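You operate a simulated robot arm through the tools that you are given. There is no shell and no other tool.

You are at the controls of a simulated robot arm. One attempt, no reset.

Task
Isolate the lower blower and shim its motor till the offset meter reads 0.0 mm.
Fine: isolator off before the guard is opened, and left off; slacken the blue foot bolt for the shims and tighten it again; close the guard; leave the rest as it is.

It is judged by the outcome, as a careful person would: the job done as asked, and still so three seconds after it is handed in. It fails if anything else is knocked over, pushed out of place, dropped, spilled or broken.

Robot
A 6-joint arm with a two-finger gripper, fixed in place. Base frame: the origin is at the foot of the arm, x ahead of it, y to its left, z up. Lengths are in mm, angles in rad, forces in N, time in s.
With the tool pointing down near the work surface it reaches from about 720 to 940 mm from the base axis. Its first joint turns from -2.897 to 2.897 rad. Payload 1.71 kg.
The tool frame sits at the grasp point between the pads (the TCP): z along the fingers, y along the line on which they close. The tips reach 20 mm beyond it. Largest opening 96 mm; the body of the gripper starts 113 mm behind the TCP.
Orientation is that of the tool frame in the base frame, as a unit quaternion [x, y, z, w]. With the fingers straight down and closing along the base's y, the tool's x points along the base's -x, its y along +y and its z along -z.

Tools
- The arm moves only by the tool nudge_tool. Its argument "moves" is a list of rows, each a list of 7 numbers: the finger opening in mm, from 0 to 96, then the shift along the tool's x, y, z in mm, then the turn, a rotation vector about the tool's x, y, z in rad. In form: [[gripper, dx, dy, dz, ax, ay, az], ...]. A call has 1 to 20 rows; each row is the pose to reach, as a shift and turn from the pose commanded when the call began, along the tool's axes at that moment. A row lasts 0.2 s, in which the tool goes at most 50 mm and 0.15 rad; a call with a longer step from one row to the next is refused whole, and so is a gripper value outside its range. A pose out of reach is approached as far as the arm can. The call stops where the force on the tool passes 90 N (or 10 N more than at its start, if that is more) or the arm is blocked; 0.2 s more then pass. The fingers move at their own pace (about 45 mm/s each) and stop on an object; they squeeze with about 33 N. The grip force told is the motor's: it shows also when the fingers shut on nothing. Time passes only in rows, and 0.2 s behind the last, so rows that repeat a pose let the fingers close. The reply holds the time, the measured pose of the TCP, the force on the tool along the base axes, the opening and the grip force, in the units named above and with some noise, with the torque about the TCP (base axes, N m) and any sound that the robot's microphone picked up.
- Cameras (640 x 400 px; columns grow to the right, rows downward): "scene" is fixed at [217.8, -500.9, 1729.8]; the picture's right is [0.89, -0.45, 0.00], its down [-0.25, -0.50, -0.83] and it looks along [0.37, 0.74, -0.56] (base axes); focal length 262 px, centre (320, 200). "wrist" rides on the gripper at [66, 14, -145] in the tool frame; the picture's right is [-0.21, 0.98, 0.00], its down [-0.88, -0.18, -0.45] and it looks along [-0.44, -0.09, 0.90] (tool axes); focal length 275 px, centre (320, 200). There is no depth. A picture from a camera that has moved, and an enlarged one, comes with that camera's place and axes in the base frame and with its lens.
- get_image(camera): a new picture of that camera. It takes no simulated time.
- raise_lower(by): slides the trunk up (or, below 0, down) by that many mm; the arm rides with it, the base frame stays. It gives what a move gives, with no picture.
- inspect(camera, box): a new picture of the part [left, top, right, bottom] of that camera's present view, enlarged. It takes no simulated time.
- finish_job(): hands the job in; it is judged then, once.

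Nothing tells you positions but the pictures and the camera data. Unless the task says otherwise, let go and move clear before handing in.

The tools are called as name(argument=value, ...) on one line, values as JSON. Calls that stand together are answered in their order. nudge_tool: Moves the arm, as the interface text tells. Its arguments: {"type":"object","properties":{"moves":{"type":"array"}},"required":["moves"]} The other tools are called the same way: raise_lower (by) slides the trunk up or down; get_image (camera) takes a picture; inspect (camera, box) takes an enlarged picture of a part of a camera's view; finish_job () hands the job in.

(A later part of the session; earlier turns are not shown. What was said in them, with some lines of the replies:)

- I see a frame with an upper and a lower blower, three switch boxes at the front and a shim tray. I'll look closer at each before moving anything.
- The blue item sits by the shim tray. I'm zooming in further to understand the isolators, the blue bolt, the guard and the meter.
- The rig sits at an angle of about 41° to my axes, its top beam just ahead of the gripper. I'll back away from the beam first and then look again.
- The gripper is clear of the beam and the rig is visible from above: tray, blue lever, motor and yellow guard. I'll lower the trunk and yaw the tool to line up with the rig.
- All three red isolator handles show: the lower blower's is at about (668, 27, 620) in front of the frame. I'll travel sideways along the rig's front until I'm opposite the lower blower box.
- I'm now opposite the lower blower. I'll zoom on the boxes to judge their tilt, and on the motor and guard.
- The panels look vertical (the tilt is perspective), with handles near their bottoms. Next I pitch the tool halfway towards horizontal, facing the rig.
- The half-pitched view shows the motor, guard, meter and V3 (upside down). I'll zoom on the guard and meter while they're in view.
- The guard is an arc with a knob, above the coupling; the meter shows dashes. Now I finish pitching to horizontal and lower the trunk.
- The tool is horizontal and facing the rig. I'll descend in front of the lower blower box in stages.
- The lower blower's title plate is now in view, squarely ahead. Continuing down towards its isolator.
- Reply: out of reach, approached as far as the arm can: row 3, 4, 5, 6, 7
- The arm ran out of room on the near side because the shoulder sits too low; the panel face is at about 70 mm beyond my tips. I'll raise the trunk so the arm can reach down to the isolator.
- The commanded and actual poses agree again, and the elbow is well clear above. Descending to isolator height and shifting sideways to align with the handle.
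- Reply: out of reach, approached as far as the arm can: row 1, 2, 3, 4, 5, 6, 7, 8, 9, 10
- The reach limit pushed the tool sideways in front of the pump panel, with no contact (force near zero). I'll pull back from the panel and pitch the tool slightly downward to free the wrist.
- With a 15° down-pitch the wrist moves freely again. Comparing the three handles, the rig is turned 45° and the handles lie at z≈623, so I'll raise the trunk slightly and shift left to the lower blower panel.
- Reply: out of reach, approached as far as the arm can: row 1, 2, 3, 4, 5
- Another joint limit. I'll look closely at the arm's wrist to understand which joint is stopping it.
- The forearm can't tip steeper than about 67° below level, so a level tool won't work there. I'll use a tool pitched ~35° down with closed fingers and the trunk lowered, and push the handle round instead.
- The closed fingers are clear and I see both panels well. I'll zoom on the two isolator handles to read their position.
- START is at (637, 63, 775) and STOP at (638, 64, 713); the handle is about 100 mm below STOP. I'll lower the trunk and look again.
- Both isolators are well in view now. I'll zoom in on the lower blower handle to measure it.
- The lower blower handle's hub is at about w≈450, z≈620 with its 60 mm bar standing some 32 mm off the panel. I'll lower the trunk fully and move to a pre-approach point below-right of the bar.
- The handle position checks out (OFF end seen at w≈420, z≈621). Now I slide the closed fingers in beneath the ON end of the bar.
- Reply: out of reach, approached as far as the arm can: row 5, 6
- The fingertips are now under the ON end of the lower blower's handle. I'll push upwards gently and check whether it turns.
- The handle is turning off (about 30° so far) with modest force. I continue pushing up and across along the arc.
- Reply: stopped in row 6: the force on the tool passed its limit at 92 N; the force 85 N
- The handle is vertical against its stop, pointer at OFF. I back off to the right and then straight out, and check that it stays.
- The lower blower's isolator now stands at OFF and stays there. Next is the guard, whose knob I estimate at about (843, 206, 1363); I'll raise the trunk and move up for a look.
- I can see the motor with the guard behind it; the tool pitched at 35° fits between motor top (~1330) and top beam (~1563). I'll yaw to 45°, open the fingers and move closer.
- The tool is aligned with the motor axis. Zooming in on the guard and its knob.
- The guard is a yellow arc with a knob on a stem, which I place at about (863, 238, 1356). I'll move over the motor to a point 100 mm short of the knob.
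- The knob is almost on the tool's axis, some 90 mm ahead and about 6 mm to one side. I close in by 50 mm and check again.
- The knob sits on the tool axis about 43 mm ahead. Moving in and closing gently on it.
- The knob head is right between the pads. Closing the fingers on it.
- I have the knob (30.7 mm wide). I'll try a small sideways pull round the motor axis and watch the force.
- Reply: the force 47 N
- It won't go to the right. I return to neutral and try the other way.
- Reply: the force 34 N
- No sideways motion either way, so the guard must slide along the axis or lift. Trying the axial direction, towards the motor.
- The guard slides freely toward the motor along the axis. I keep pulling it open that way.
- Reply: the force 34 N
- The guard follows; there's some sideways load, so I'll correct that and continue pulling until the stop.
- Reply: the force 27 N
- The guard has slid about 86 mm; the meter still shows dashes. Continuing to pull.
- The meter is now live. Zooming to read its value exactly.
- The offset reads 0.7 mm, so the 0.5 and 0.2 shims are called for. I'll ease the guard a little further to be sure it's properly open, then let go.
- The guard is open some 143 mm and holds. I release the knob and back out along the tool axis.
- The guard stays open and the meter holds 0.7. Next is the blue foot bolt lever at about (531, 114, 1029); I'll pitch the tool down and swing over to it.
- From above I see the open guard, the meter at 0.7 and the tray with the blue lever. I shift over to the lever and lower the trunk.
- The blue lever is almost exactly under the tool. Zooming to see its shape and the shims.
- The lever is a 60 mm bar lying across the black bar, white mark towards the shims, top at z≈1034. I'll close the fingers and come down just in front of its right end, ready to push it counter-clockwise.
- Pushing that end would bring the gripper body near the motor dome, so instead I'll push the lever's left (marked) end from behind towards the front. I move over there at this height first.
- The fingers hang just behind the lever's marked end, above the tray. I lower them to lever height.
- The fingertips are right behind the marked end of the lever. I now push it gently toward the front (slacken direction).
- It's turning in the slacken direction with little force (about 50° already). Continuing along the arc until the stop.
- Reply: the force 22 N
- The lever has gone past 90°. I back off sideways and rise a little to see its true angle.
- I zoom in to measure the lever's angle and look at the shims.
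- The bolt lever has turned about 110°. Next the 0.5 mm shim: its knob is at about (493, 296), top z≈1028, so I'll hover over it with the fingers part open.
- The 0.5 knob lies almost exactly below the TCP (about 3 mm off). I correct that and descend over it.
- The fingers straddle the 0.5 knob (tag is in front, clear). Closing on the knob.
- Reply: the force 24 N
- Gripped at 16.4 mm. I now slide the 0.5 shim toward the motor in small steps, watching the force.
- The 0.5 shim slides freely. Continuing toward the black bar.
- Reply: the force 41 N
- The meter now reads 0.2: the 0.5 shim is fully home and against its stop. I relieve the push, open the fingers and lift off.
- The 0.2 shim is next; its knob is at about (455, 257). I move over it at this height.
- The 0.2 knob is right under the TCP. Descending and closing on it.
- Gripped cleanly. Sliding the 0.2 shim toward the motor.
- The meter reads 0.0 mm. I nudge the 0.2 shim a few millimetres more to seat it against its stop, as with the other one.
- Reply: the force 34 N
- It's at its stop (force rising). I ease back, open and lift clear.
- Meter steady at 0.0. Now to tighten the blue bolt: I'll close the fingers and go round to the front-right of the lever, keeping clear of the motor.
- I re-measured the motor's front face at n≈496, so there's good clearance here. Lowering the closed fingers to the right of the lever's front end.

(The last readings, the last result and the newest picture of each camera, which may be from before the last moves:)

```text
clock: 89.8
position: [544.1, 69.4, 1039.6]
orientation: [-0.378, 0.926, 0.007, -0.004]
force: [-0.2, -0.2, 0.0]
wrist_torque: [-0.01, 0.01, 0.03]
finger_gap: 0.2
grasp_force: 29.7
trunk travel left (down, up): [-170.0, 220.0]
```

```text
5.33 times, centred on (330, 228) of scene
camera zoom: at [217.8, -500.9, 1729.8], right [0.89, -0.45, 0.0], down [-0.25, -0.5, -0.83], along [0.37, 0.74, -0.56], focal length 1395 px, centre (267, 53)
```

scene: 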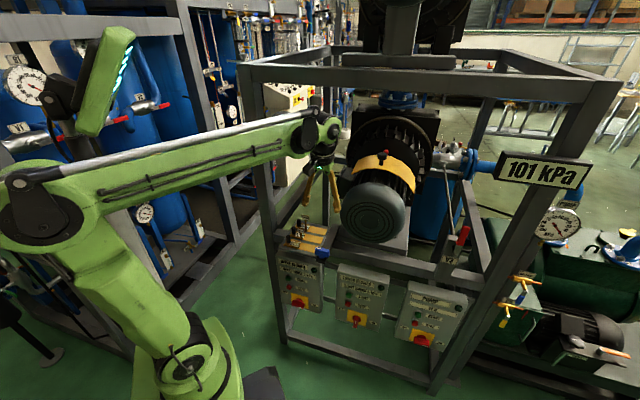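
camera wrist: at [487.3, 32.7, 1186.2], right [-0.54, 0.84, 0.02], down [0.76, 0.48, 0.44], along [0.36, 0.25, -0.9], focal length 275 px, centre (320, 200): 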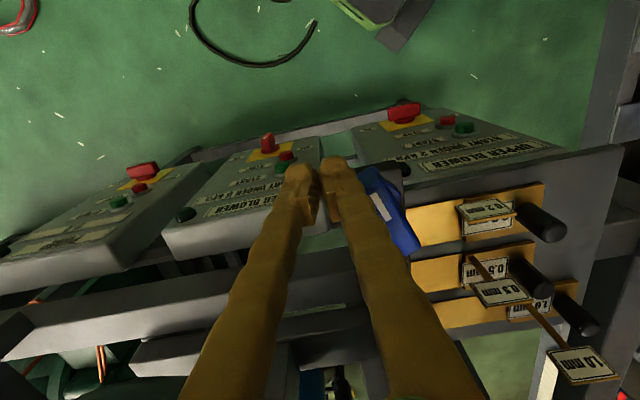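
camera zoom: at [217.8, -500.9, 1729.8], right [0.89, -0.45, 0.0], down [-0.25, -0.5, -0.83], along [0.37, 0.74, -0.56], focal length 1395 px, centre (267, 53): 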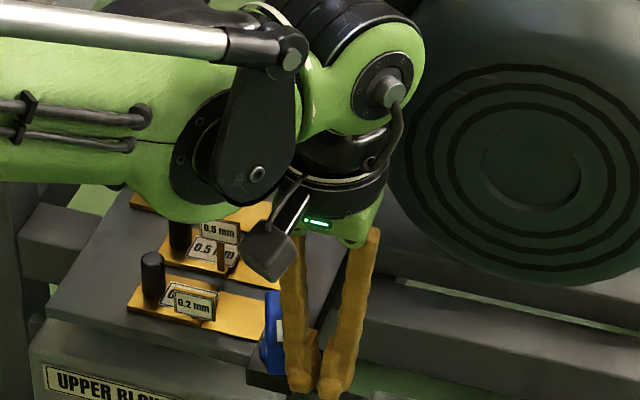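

The fingers are beside the lever's front end. Sweeping it back clockwise now, in small steps.

nudge_tool(moves=[[0, 2.2, 8.6, 0, 0, 0, 0], [0, 5, 13, 0, 0, 0, 0], [0, 7, 18, 0, 0, 0, 0], [0, 9.5, 22.5, 0, 0, 0, 0], [0, 11, 27, 0, 0, 0, 0], [0, 11, 33, 0, 0, 0, 0], [0, 9.6, 38.6, 0, 0, 0, 0], [0, 9.6, 38.6, 0, 0, 0, 0]])

get_image(camera="wrist")

inspect(camera="scene", box=[280, 190, 380, 265])

```text
clock: 91.6
position: [509.6, 91.2, 1041.0]
orientation: [-0.378, 0.926, 0.008, -0.005]
force: [1.0, -2.6, 0.4]
wrist_torque: [-0.08, -0.03, -0.01]
finger_gap: 0.1
grasp_force: 29.1
trunk travel left (down, up): [-170.0, 220.0]
```

```text
taken
camera wrist: at [453.2, 54.1, 1186.4], right [-0.54, 0.84, 0.02], down [0.76, 0.48, 0.44], along [0.36, 0.25, -0.9], focal length 275 px, centre (320, 200)
```

wrist: 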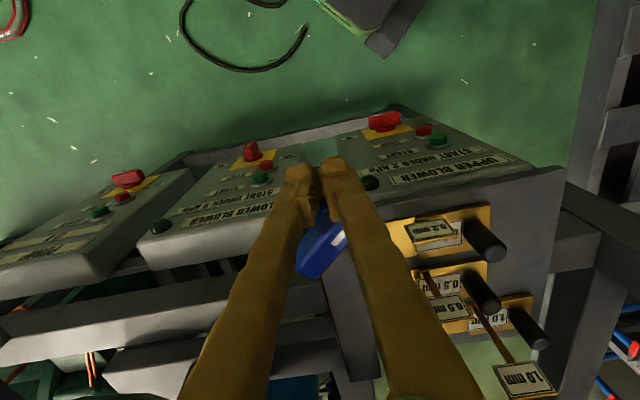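

```text
5.33 times, centred on (330, 228) of scene
camera zoom: at [217.8, -500.9, 1729.8], right [0.89, -0.45, 0.0], down [-0.25, -0.5, -0.83], along [0.37, 0.74, -0.56], focal length 1395 px, centre (267, 53)
```

zoom: 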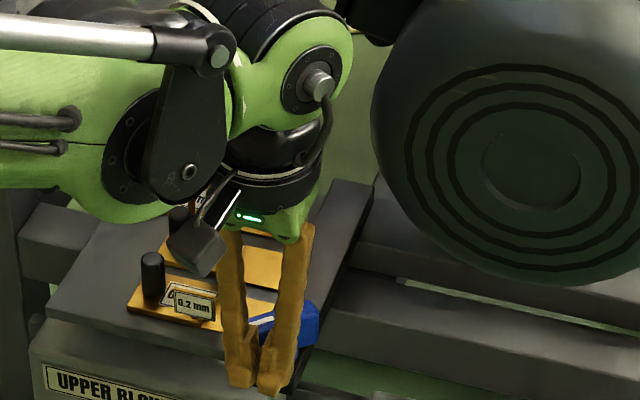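

It is turning back smoothly. I finish the arc, ending with a firm push against the tight stop.

nudge_tool(moves=[[0, -3.5, 5, 0, 0, 0, 0], [0, -7, 9.3, 0, 0, 0, 0], [0, -11, 12, 0, 0, 0, 0], [0, -15, 14, 0, 0, 0, 0], [0, -18, 14, 0, 0, 0, 0], [0, -21, 14, 0, 0, 0, 0], [0, -21, 14, 0, 0, 0, 0]])

get_image(camera="wrist")

inspect(camera="scene", box=[280, 190, 380, 265])

```text
clock: 93.2
position: [509.2, 111.7, 1043.0]
orientation: [-0.379, 0.926, 0.006, -0.002]
force: [-30.5, -58.1, -18.4]
wrist_torque: [-0.83, 0.61, -0.22]
finger_gap: 6.0
grasp_force: 30.2
trunk travel left (down, up): [-170.0, 220.0]
```

```text
taken
camera wrist: at [452.3, 74.3, 1188.0], right [-0.54, 0.84, 0.01], down [0.76, 0.48, 0.44], along [0.37, 0.25, -0.9], focal length 275 px, centre (320, 200)
```

wrist: 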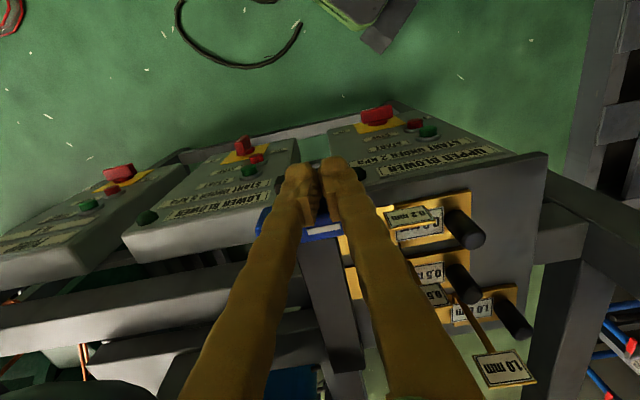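

```text
5.33 times, centred on (330, 228) of scene
camera zoom: at [217.8, -500.9, 1729.8], right [0.89, -0.45, 0.0], down [-0.25, -0.5, -0.83], along [0.37, 0.74, -0.56], focal length 1395 px, centre (267, 53)
```

zoom: 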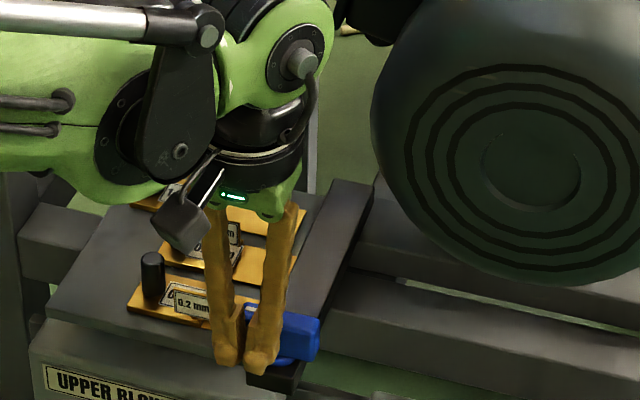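

Pushing at ~65 N against a firm stop with the lever back in its original position: the bolt is tight. I back off to the front and rise.

nudge_tool(moves=[[0, 8, 0, 0, 0, 0, 0], [0, 20, 0, 0, 0, 0, 0], [0, 28, 0, -10, 0, 0, 0], [0, 28, 0, -45, 0, 0, 0], [0, 28, 0, -85, 0, 0, 0], [0, 28, 0, -120, 0, 0, 0], [0, 28, 0, -120, 0, 0, 0]])

get_image(camera="wrist")

inspect(camera="scene", box=[260, 190, 360, 265])

inspect(camera="scene", box=[300, 120, 350, 155])

```text
clock: 94.8
position: [495.0, 94.2, 1161.4]
orientation: [-0.379, 0.926, 0.007, -0.003]
force: [-0.5, 0.1, 0.7]
wrist_torque: [0.0, -0.08, -0.01]
finger_gap: 0.0
grasp_force: 29.4
trunk travel left (down, up): [-170.0, 220.0]
```

```text
taken
camera wrist: at [438.4, 57.3, 1306.8], right [-0.54, 0.84, 0.02], down [0.76, 0.48, 0.44], along [0.36, 0.25, -0.9], focal length 275 px, centre (320, 200)
```

wrist: 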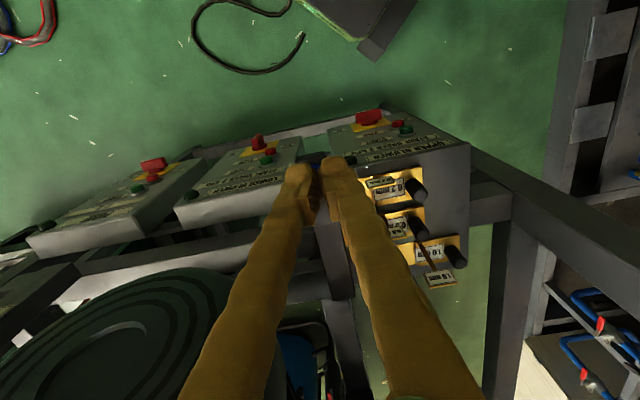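

```text
5.33 times, centred on (310, 228) of scene
camera zoom: at [217.8, -500.9, 1729.8], right [0.89, -0.45, 0.0], down [-0.25, -0.5, -0.83], along [0.37, 0.74, -0.56], focal length 1395 px, centre (373, 53)
```

zoom: 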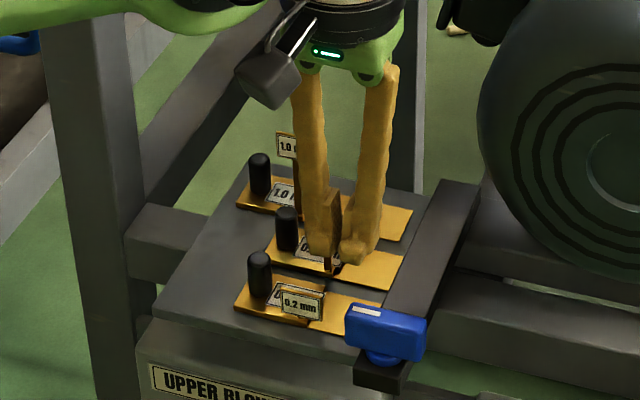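

```text
11.43 times, centred on (325, 138) of scene
camera zoom: at [217.8, -500.9, 1729.8], right [0.89, -0.45, 0.0], down [-0.25, -0.5, -0.83], along [0.37, 0.74, -0.56], focal length 2989 px, centre (263, 914)
```

zoom: 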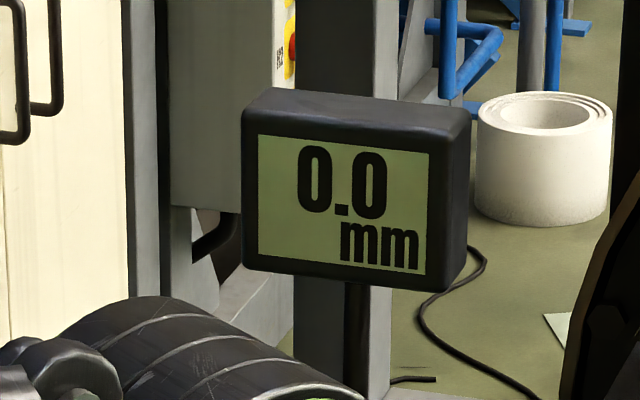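

The lever is back in its original position, the shims are in and the meter still reads 0.0. Now I go back up to close the guard: trunk up, across in front of the motor, then pitch the tool.

raise_lower(by=220)

nudge_tool(moves=[[0, -8, -28, -14, 0, 0, 0], [0, -16, -56, -28, 0, 0, 0], [30, -24, -84, -42, 0, 0, 0], [60, -32, -112, -56, 0, 0, 0], [90, -40, -140, -70, 0, 0, 0], [90, -48.4, -168.3, -82, 0, 0, 0], [90, -48.4, -168.3, -82, 0, 0, 0]])

get_image(camera="wrist")

get_image(camera="scene")

```text
clock: 97.2
position: [495.9, 93.8, 1381.0]
orientation: [-0.379, 0.925, 0.007, -0.003]
force: [-0.6, 0.7, 0.1]
wrist_torque: [0.04, 0.01, -0.01]
finger_gap: 0.0
grasp_force: 29.4
trunk travel left (down, up): [-390.0, 0.0]
```

```text
clock: 98.8
position: [650.0, 5.0, 1460.1]
orientation: [-0.379, 0.925, 0.007, -0.005]
force: [0.3, -0.8, -1.1]
wrist_torque: [0.05, 0.03, 0.02]
finger_gap: 90.0
grasp_force: 0.1
trunk travel left (down, up): [-390.0, 0.0]
```

```text
taken
camera wrist: at [593.6, -30.9, 1605.8], right [-0.54, 0.84, 0.02], down [0.76, 0.48, 0.44], along [0.36, 0.25, -0.9], focal length 275 px, centre (320, 200)
```

wrist: 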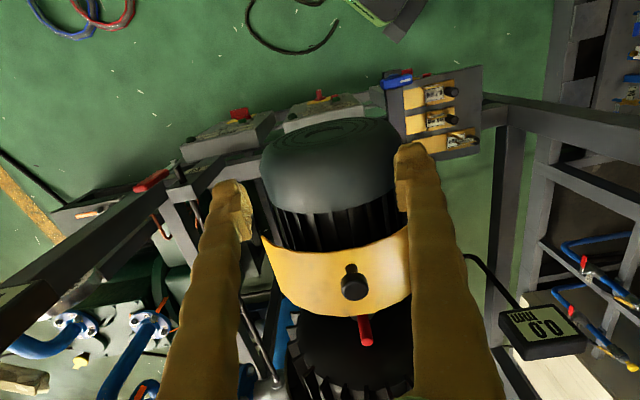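

```text
taken
```

scene: 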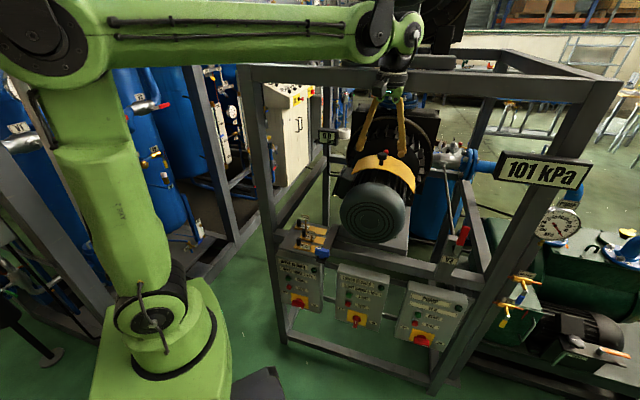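

Same vantage as before, guard still open and the meter at 0.0. I pitch the tool back up to 31°.

nudge_tool(moves=[[90, 0, 0, 0, 0, -0.13, 0], [90, 0, 0, 0, 0, -0.26, 0], [90, 0, 0, 0, 0, -0.39, 0], [90, 0, 0, 0, 0, -0.52, 0], [90, 0, 0, 0, 0, -0.65, 0], [90, 0, 0, 0, 0, -0.78, 0], [90, 0, 0, 0, 0, -0.91, 0], [90, 0, 0, 0, 0, -1.033, 0], [90, 0, 0, 0, 0, -1.033, 0]])

get_image(camera="wrist")

```text
clock: 100.8
position: [648.8, 7.7, 1459.8]
orientation: [-0.326, 0.806, 0.194, 0.454]
force: [0.7, 0.4, 0.6]
wrist_torque: [0.0, 0.0, 0.0]
finger_gap: 89.9
grasp_force: 0.1
trunk travel left (down, up): [-390.0, 0.0]
```

```text
taken
camera wrist: at [524.8, -92.8, 1478.4], right [-0.61, 0.77, 0.19], down [0.19, -0.1, 0.98], along [0.77, 0.63, -0.09], focal length 275 px, centre (320, 200)
```

wrist: 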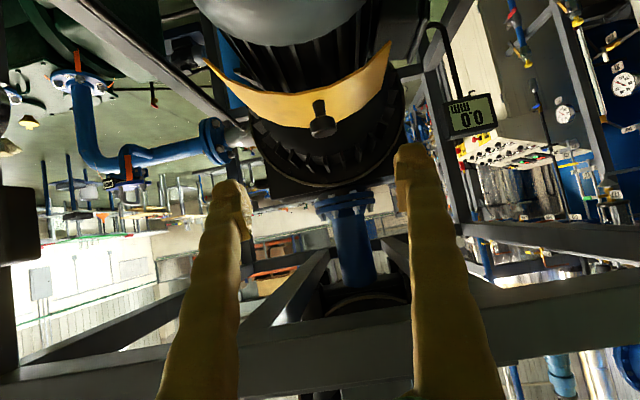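

The pose matches the earlier approach. I advance along the tool axis to the knob.

nudge_tool(moves=[[90, -1, 1, 40, 0, 0, 0], [90, -2, 2, 80, 0, 0, 0], [90, -3, 3, 115, 0, 0, 0], [90, -3, 3.4, 145, 0, 0, 0], [90, -3, 3.4, 145, 0, 0, 0]])

get_image(camera="wrist")

```text
clock: 102.0
position: [735.2, 100.7, 1385.9]
orientation: [-0.326, 0.806, 0.194, 0.455]
force: [0.6, -0.1, -0.5]
wrist_torque: [0.01, 0.0, 0.01]
finger_gap: 90.0
grasp_force: 0.0
trunk travel left (down, up): [-390.0, 0.0]
```

```text
taken
camera wrist: at [612.1, -0.5, 1404.7], right [-0.61, 0.77, 0.19], down [0.19, -0.09, 0.98], along [0.77, 0.63, -0.09], focal length 275 px, centre (320, 200)
```

wrist: 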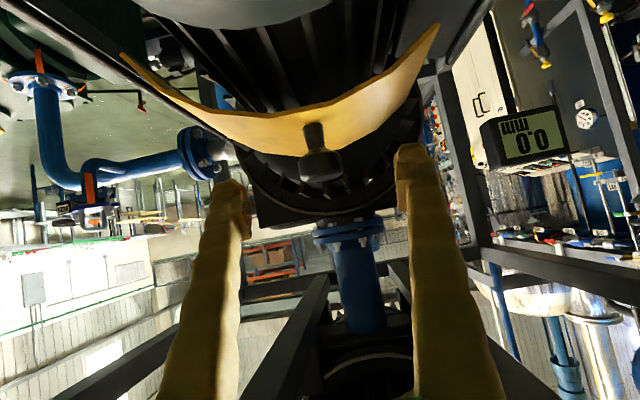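

The knob is centred ahead exactly as before. Moving in the last 42 mm and gripping it.

nudge_tool(moves=[[90, -1, 0, 15, 0, 0, 0], [90, -2, 0, 30, 0, 0, 0], [90, -2, 0, 42, 0, 0, 0], [60, -2, 0, 42, 0, 0, 0], [30, -2, 0, 42, 0, 0, 0], [10, -2, 0, 42, 0, 0, 0], [10, -2, 0, 42, 0, 0, 0], [10, -2, 0, 42, 0, 0, 0]])

get_image(camera="wrist")

```text
clock: 103.8
position: [761.3, 124.6, 1366.9]
orientation: [-0.326, 0.806, 0.194, 0.454]
force: [-0.1, 1.0, 0.9]
wrist_torque: [-0.01, 0.0, -0.05]
finger_gap: 30.1
grasp_force: 33.6
trunk travel left (down, up): [-390.0, 0.0]
```

```text
taken
camera wrist: at [638.1, 25.1, 1386.3], right [-0.61, 0.77, 0.19], down [0.19, -0.1, 0.98], along [0.77, 0.63, -0.09], focal length 275 px, centre (320, 200)
```

wrist: 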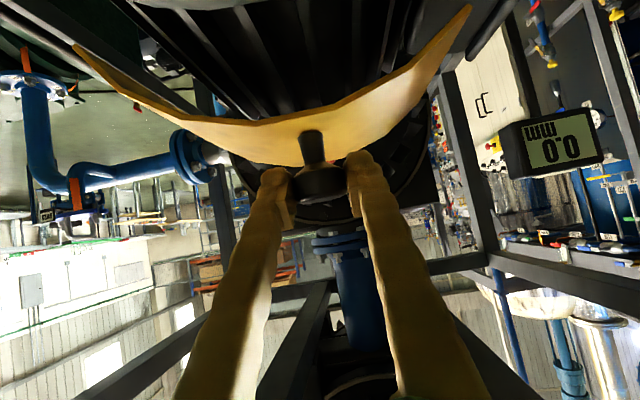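

Gripped with no side load. I slide the guard back along the axis towards closed.

nudge_tool(moves=[[10, -4.1, 0.1, 6.9, 0, 0, 0], [10, -8.2, 0.2, 13.7, 0, 0, 0], [10, -12.4, 0.3, 20.6, 0, 0, 0], [10, -16.5, 0.4, 27.4, 0, 0, 0], [10, -20.6, 0.5, 34.3, 0, 0, 0], [10, -24.7, 0.6, 41.2, 0, 0, 0], [10, -30.9, 0.75, 51.5, 0, 0, 0], [10, -30.9, 0.75, 51.5, 0, 0, 0]])

get_image(camera="wrist")

```text
clock: 105.5
position: [803.9, 167.5, 1367.9]
orientation: [-0.326, 0.806, 0.194, 0.454]
force: [-3.2, 3.5, -16.2]
wrist_torque: [-0.02, 0.07, 0.01]
finger_gap: 29.9
grasp_force: 35.4
trunk travel left (down, up): [-390.0, 0.0]
```

```text
taken
camera wrist: at [680.9, 67.8, 1386.5], right [-0.61, 0.77, 0.19], down [0.19, -0.09, 0.98], along [0.77, 0.63, -0.09], focal length 275 px, centre (320, 200)
```

wrist: 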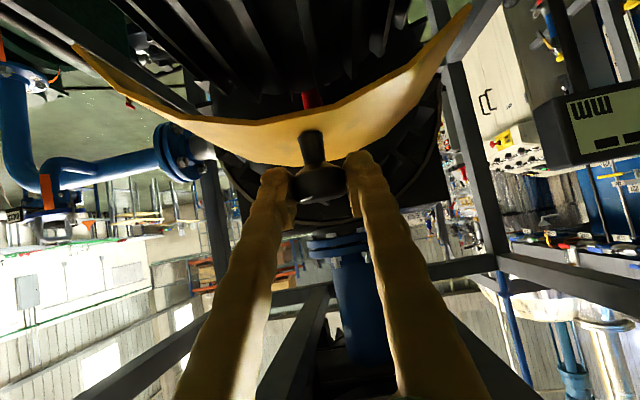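

Sliding well; the meter has gone to dashes again as the guard closes over. Continuing.

nudge_tool(moves=[[10, -3, 0.1, 7.5, 0, 0, 0], [10, -7, 0.2, 14.5, 0, 0, 0], [10, -11, 0.3, 21.5, 0, 0, 0], [10, -15, 0.4, 28.3, 0, 0, 0], [10, -19, 0.5, 35.2, 0, 0, 0], [10, -23, 0.6, 42, 0, 0, 0], [10, -29, 0.75, 52.4, 0, 0, 0], [10, -33.4, 0.9, 59.5, 0, 0, 0], [10, -33.4, 0.9, 59.5, 0, 0, 0]])

get_image(camera="wrist")

```text
clock: 107.5
position: [852.7, 215.4, 1367.8]
orientation: [-0.326, 0.806, 0.193, 0.455]
force: [4.6, -3.7, 20.3]
wrist_torque: [0.11, -0.2, -0.03]
finger_gap: 30.0
grasp_force: 34.8
trunk travel left (down, up): [-390.0, 0.0]
```

```text
taken
camera wrist: at [728.2, 115.4, 1385.7], right [-0.61, 0.77, 0.19], down [0.19, -0.1, 0.98], along [0.77, 0.63, -0.09], focal length 275 px, centre (320, 200)
```

wrist: 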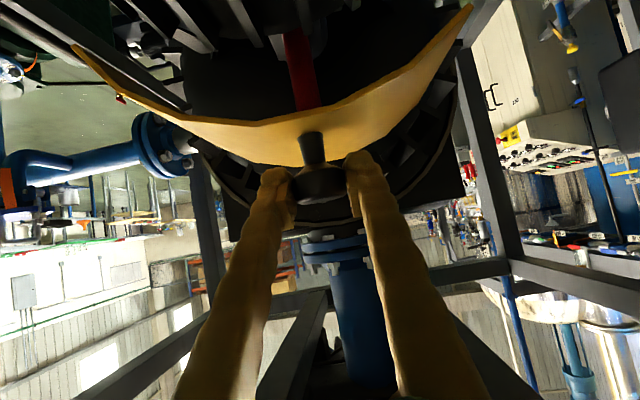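

About 15 mm to go. I push the guard fully home until it meets its stop.

nudge_tool(moves=[[10, -4.3, 0.1, 3.3, 0, 0, 0], [10, -6.9, 0.1, 7.6, 0, 0, 0], [10, -8.9, 0.2, 11, 0, 0, 0], [10, -10.5, 0.2, 13.6, 0, 0, 0], [10, -12, 0.2, 16.2, 0, 0, 0], [10, -12, 0.2, 16.2, 0, 0, 0]])

get_image(camera="wrist")

```text
clock: 109.0
position: [867.2, 230.7, 1367.1]
orientation: [-0.325, 0.807, 0.193, 0.454]
force: [-9.6, -11.6, -20.4]
wrist_torque: [-0.19, 0.23, -0.02]
finger_gap: 29.8
grasp_force: 35.0
trunk travel left (down, up): [-390.0, 0.0]
```

```text
taken
camera wrist: at [742.5, 129.5, 1386.4], right [-0.61, 0.77, 0.19], down [0.19, -0.1, 0.98], along [0.77, 0.63, -0.09], focal length 275 px, centre (320, 200)
```

wrist: 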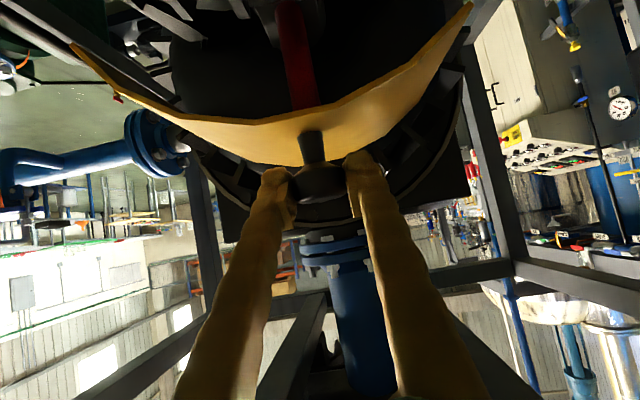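

It's nearly at the closed position I started from, with some resistance. One more small push to confirm it's against the stop.

nudge_tool(moves=[[10, -0.5, 0, 2.5, 0, 0, 0], [10, -1, 0, 5, 0, 0, 0], [10, -1, 0, 5, 0, 0, 0]])

inspect(camera="scene", box=[300, 100, 440, 190])

```text
clock: 109.8
position: [870.1, 232.8, 1367.4]
orientation: [-0.326, 0.806, 0.195, 0.454]
force: [-7.1, -12.9, 1.9]
wrist_torque: [-0.13, 0.11, -0.09]
finger_gap: 28.5
grasp_force: 35.0
trunk travel left (down, up): [-390.0, 0.0]
```

```text
4.44 times, centred on (370, 145) of scene
camera zoom: at [217.8, -500.9, 1729.8], right [0.89, -0.45, 0.0], down [-0.25, -0.5, -0.83], along [0.37, 0.74, -0.56], focal length 1162 px, centre (98, 444)
```

zoom: 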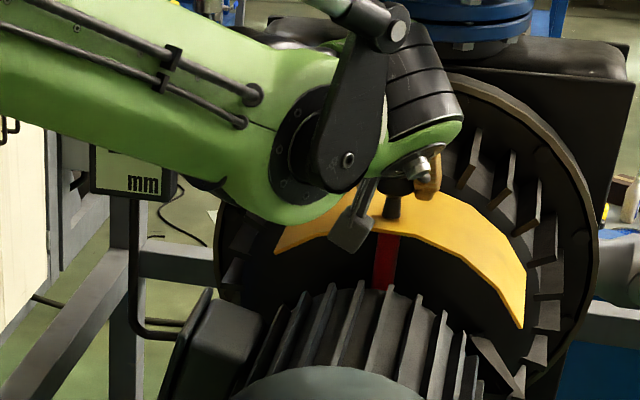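

The fingers have begun to slip round the knob, so the guard is against its closed stop. I open and retreat the way I came.

nudge_tool(moves=[[40, 0, 0, 0, 0, 0, 0], [70, 0, 0, 0, 0, 0, 0], [90, 0, 0, 0, 0, 0, 0], [90, 0, 0, -25, 0, 0, 0], [90, 0, 0, -60, 0, 0, 0], [90, 0, 0, -100, 0, 0, 0], [90, 20, 0, -135, 0, 0, 0], [90, 40, 0, -168, 0, 0, 0], [90, 60, 0, -200, 0, 0, 0], [90, 80, 0, -235, 0, 0, 0], [90, 80, 0, -235, 0, 0, 0]])

get_image(camera="wrist")

get_image(camera="scene")

```text
clock: 112.2
position: [695.5, 64.4, 1420.2]
orientation: [-0.326, 0.807, 0.193, 0.453]
force: [-0.6, 0.7, 0.4]
wrist_torque: [0.0, 0.0, 0.0]
finger_gap: 90.0
grasp_force: 0.0
trunk travel left (down, up): [-390.0, 0.0]
```

```text
taken
camera wrist: at [572.1, -36.6, 1438.2], right [-0.61, 0.77, 0.19], down [0.19, -0.1, 0.98], along [0.77, 0.63, -0.09], focal length 275 px, centre (320, 200)
```

wrist: 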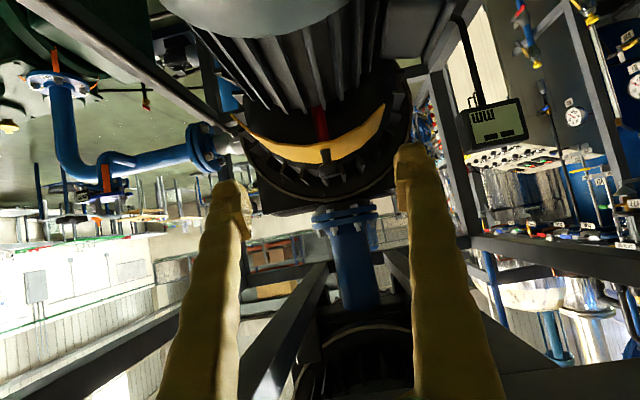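

```text
taken
```

scene: 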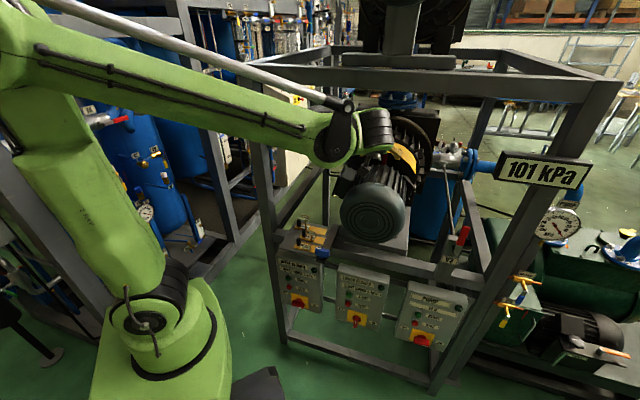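

The guard is closed again and the meter blanks as it did originally. I move further out of the rig so I can verify everything.

nudge_tool(moves=[[90, 20, 0, -35, 0, 0, 0], [90, 40, 0, -70, 0, 0, 0], [90, 60, 10, -105, 0, 0, 0], [90, 60, 45, -120, 0, 0, 0], [90, 60, 85, -130, 0, 0, 0], [90, 60, 125, -140, 0, 0, 0], [90, 60, 165, -150, 0, 0, 0], [90, 60, 165, -150, 0, 0, 0]])

get_image(camera="scene")

inspect(camera="scene", box=[330, 100, 440, 180])

inspect(camera="scene", box=[270, 200, 490, 350])

inspect(camera="scene", box=[270, 205, 350, 265])

```text
clock: 114.0
position: [461.8, 69.0, 1448.0]
orientation: [-0.327, 0.806, 0.193, 0.455]
force: [-0.2, 0.5, -0.1]
wrist_torque: [0.03, -0.01, 0.01]
finger_gap: 90.1
grasp_force: 0.0
trunk travel left (down, up): [-390.0, 0.0]
```

```text
taken
```

scene: 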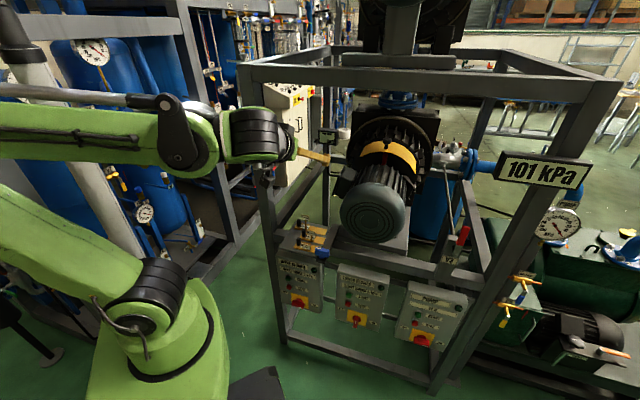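

```text
5.00 times, centred on (385, 140) of scene
camera zoom: at [217.8, -500.9, 1729.8], right [0.89, -0.45, 0.0], down [-0.25, -0.5, -0.83], along [0.37, 0.74, -0.56], focal length 1308 px, centre (-5, 500)
```

zoom: 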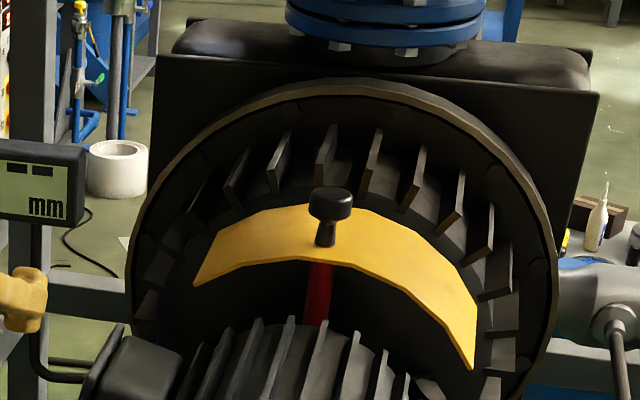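

```text
2.67 times, centred on (380, 275) of scene
camera zoom: at [217.8, -500.9, 1729.8], right [0.89, -0.45, 0.0], down [-0.25, -0.5, -0.83], along [0.37, 0.74, -0.56], focal length 697 px, centre (160, 0)
```

zoom: 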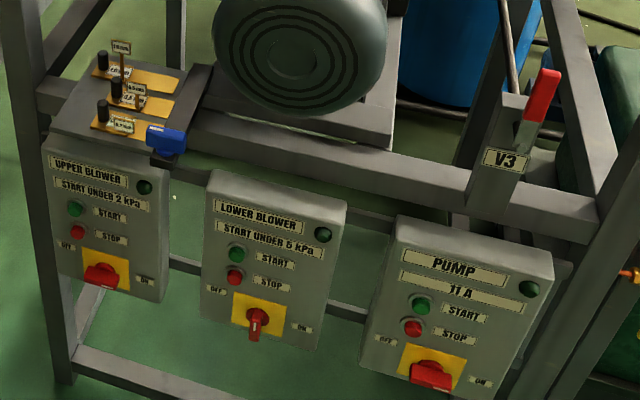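

```text
6.67 times, centred on (310, 235) of scene
camera zoom: at [217.8, -500.9, 1729.8], right [0.89, -0.45, 0.0], down [-0.25, -0.5, -0.83], along [0.37, 0.74, -0.56], focal length 1744 px, centre (387, -33)
```

zoom: 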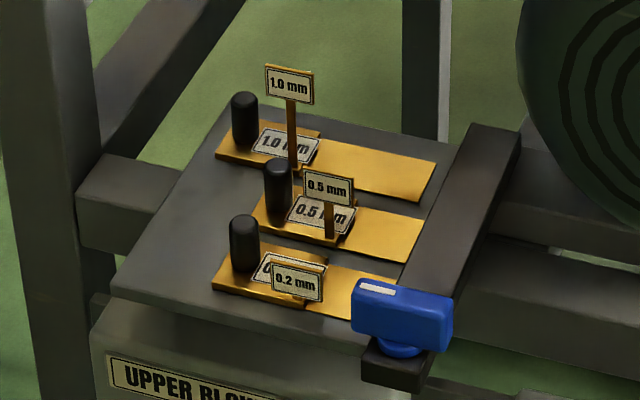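

Everything checks out:
- The lower blower isolator is at OFF, and the guard is closed at its original spot.
- The 0.5 and 0.2 shims are in. The meter read 0.0 before the guard closed and blanked it.
- The blue bolt is tight, and nothing else has moved.

The arm is clear, so I hand in the job.

finish_job()

```text
The job is handed in.
```

The lower blower is isolated and its motor is shimmed. The offset meter read 0.0 mm with both shims in and the blue foot bolt retightened. I handed the job in but have no verdict yet.

- **Isolator:** I turned it to OFF before touching the guard and left it off. Its handle is upright against its stop.
- **Guard:** It is back against its closed stop. The meter shows dashes with the guard closed, as it did at the start.
- **Shims:** The meter first read 0.7 mm, so I slid the 0.5 mm and 0.2 mm shims in to their stops. The 1.0 mm shim was not used.
- **Blue foot bolt:** I slackened it for the shims. It is tight again, with the lever in its original position.
- **Everything else:** The other two isolators, valve V3 and the rest of the rig look unchanged in the final pictures. While I was working out the arm's reach, the tool once drifted in front of the pump panel, but it did not touch it.
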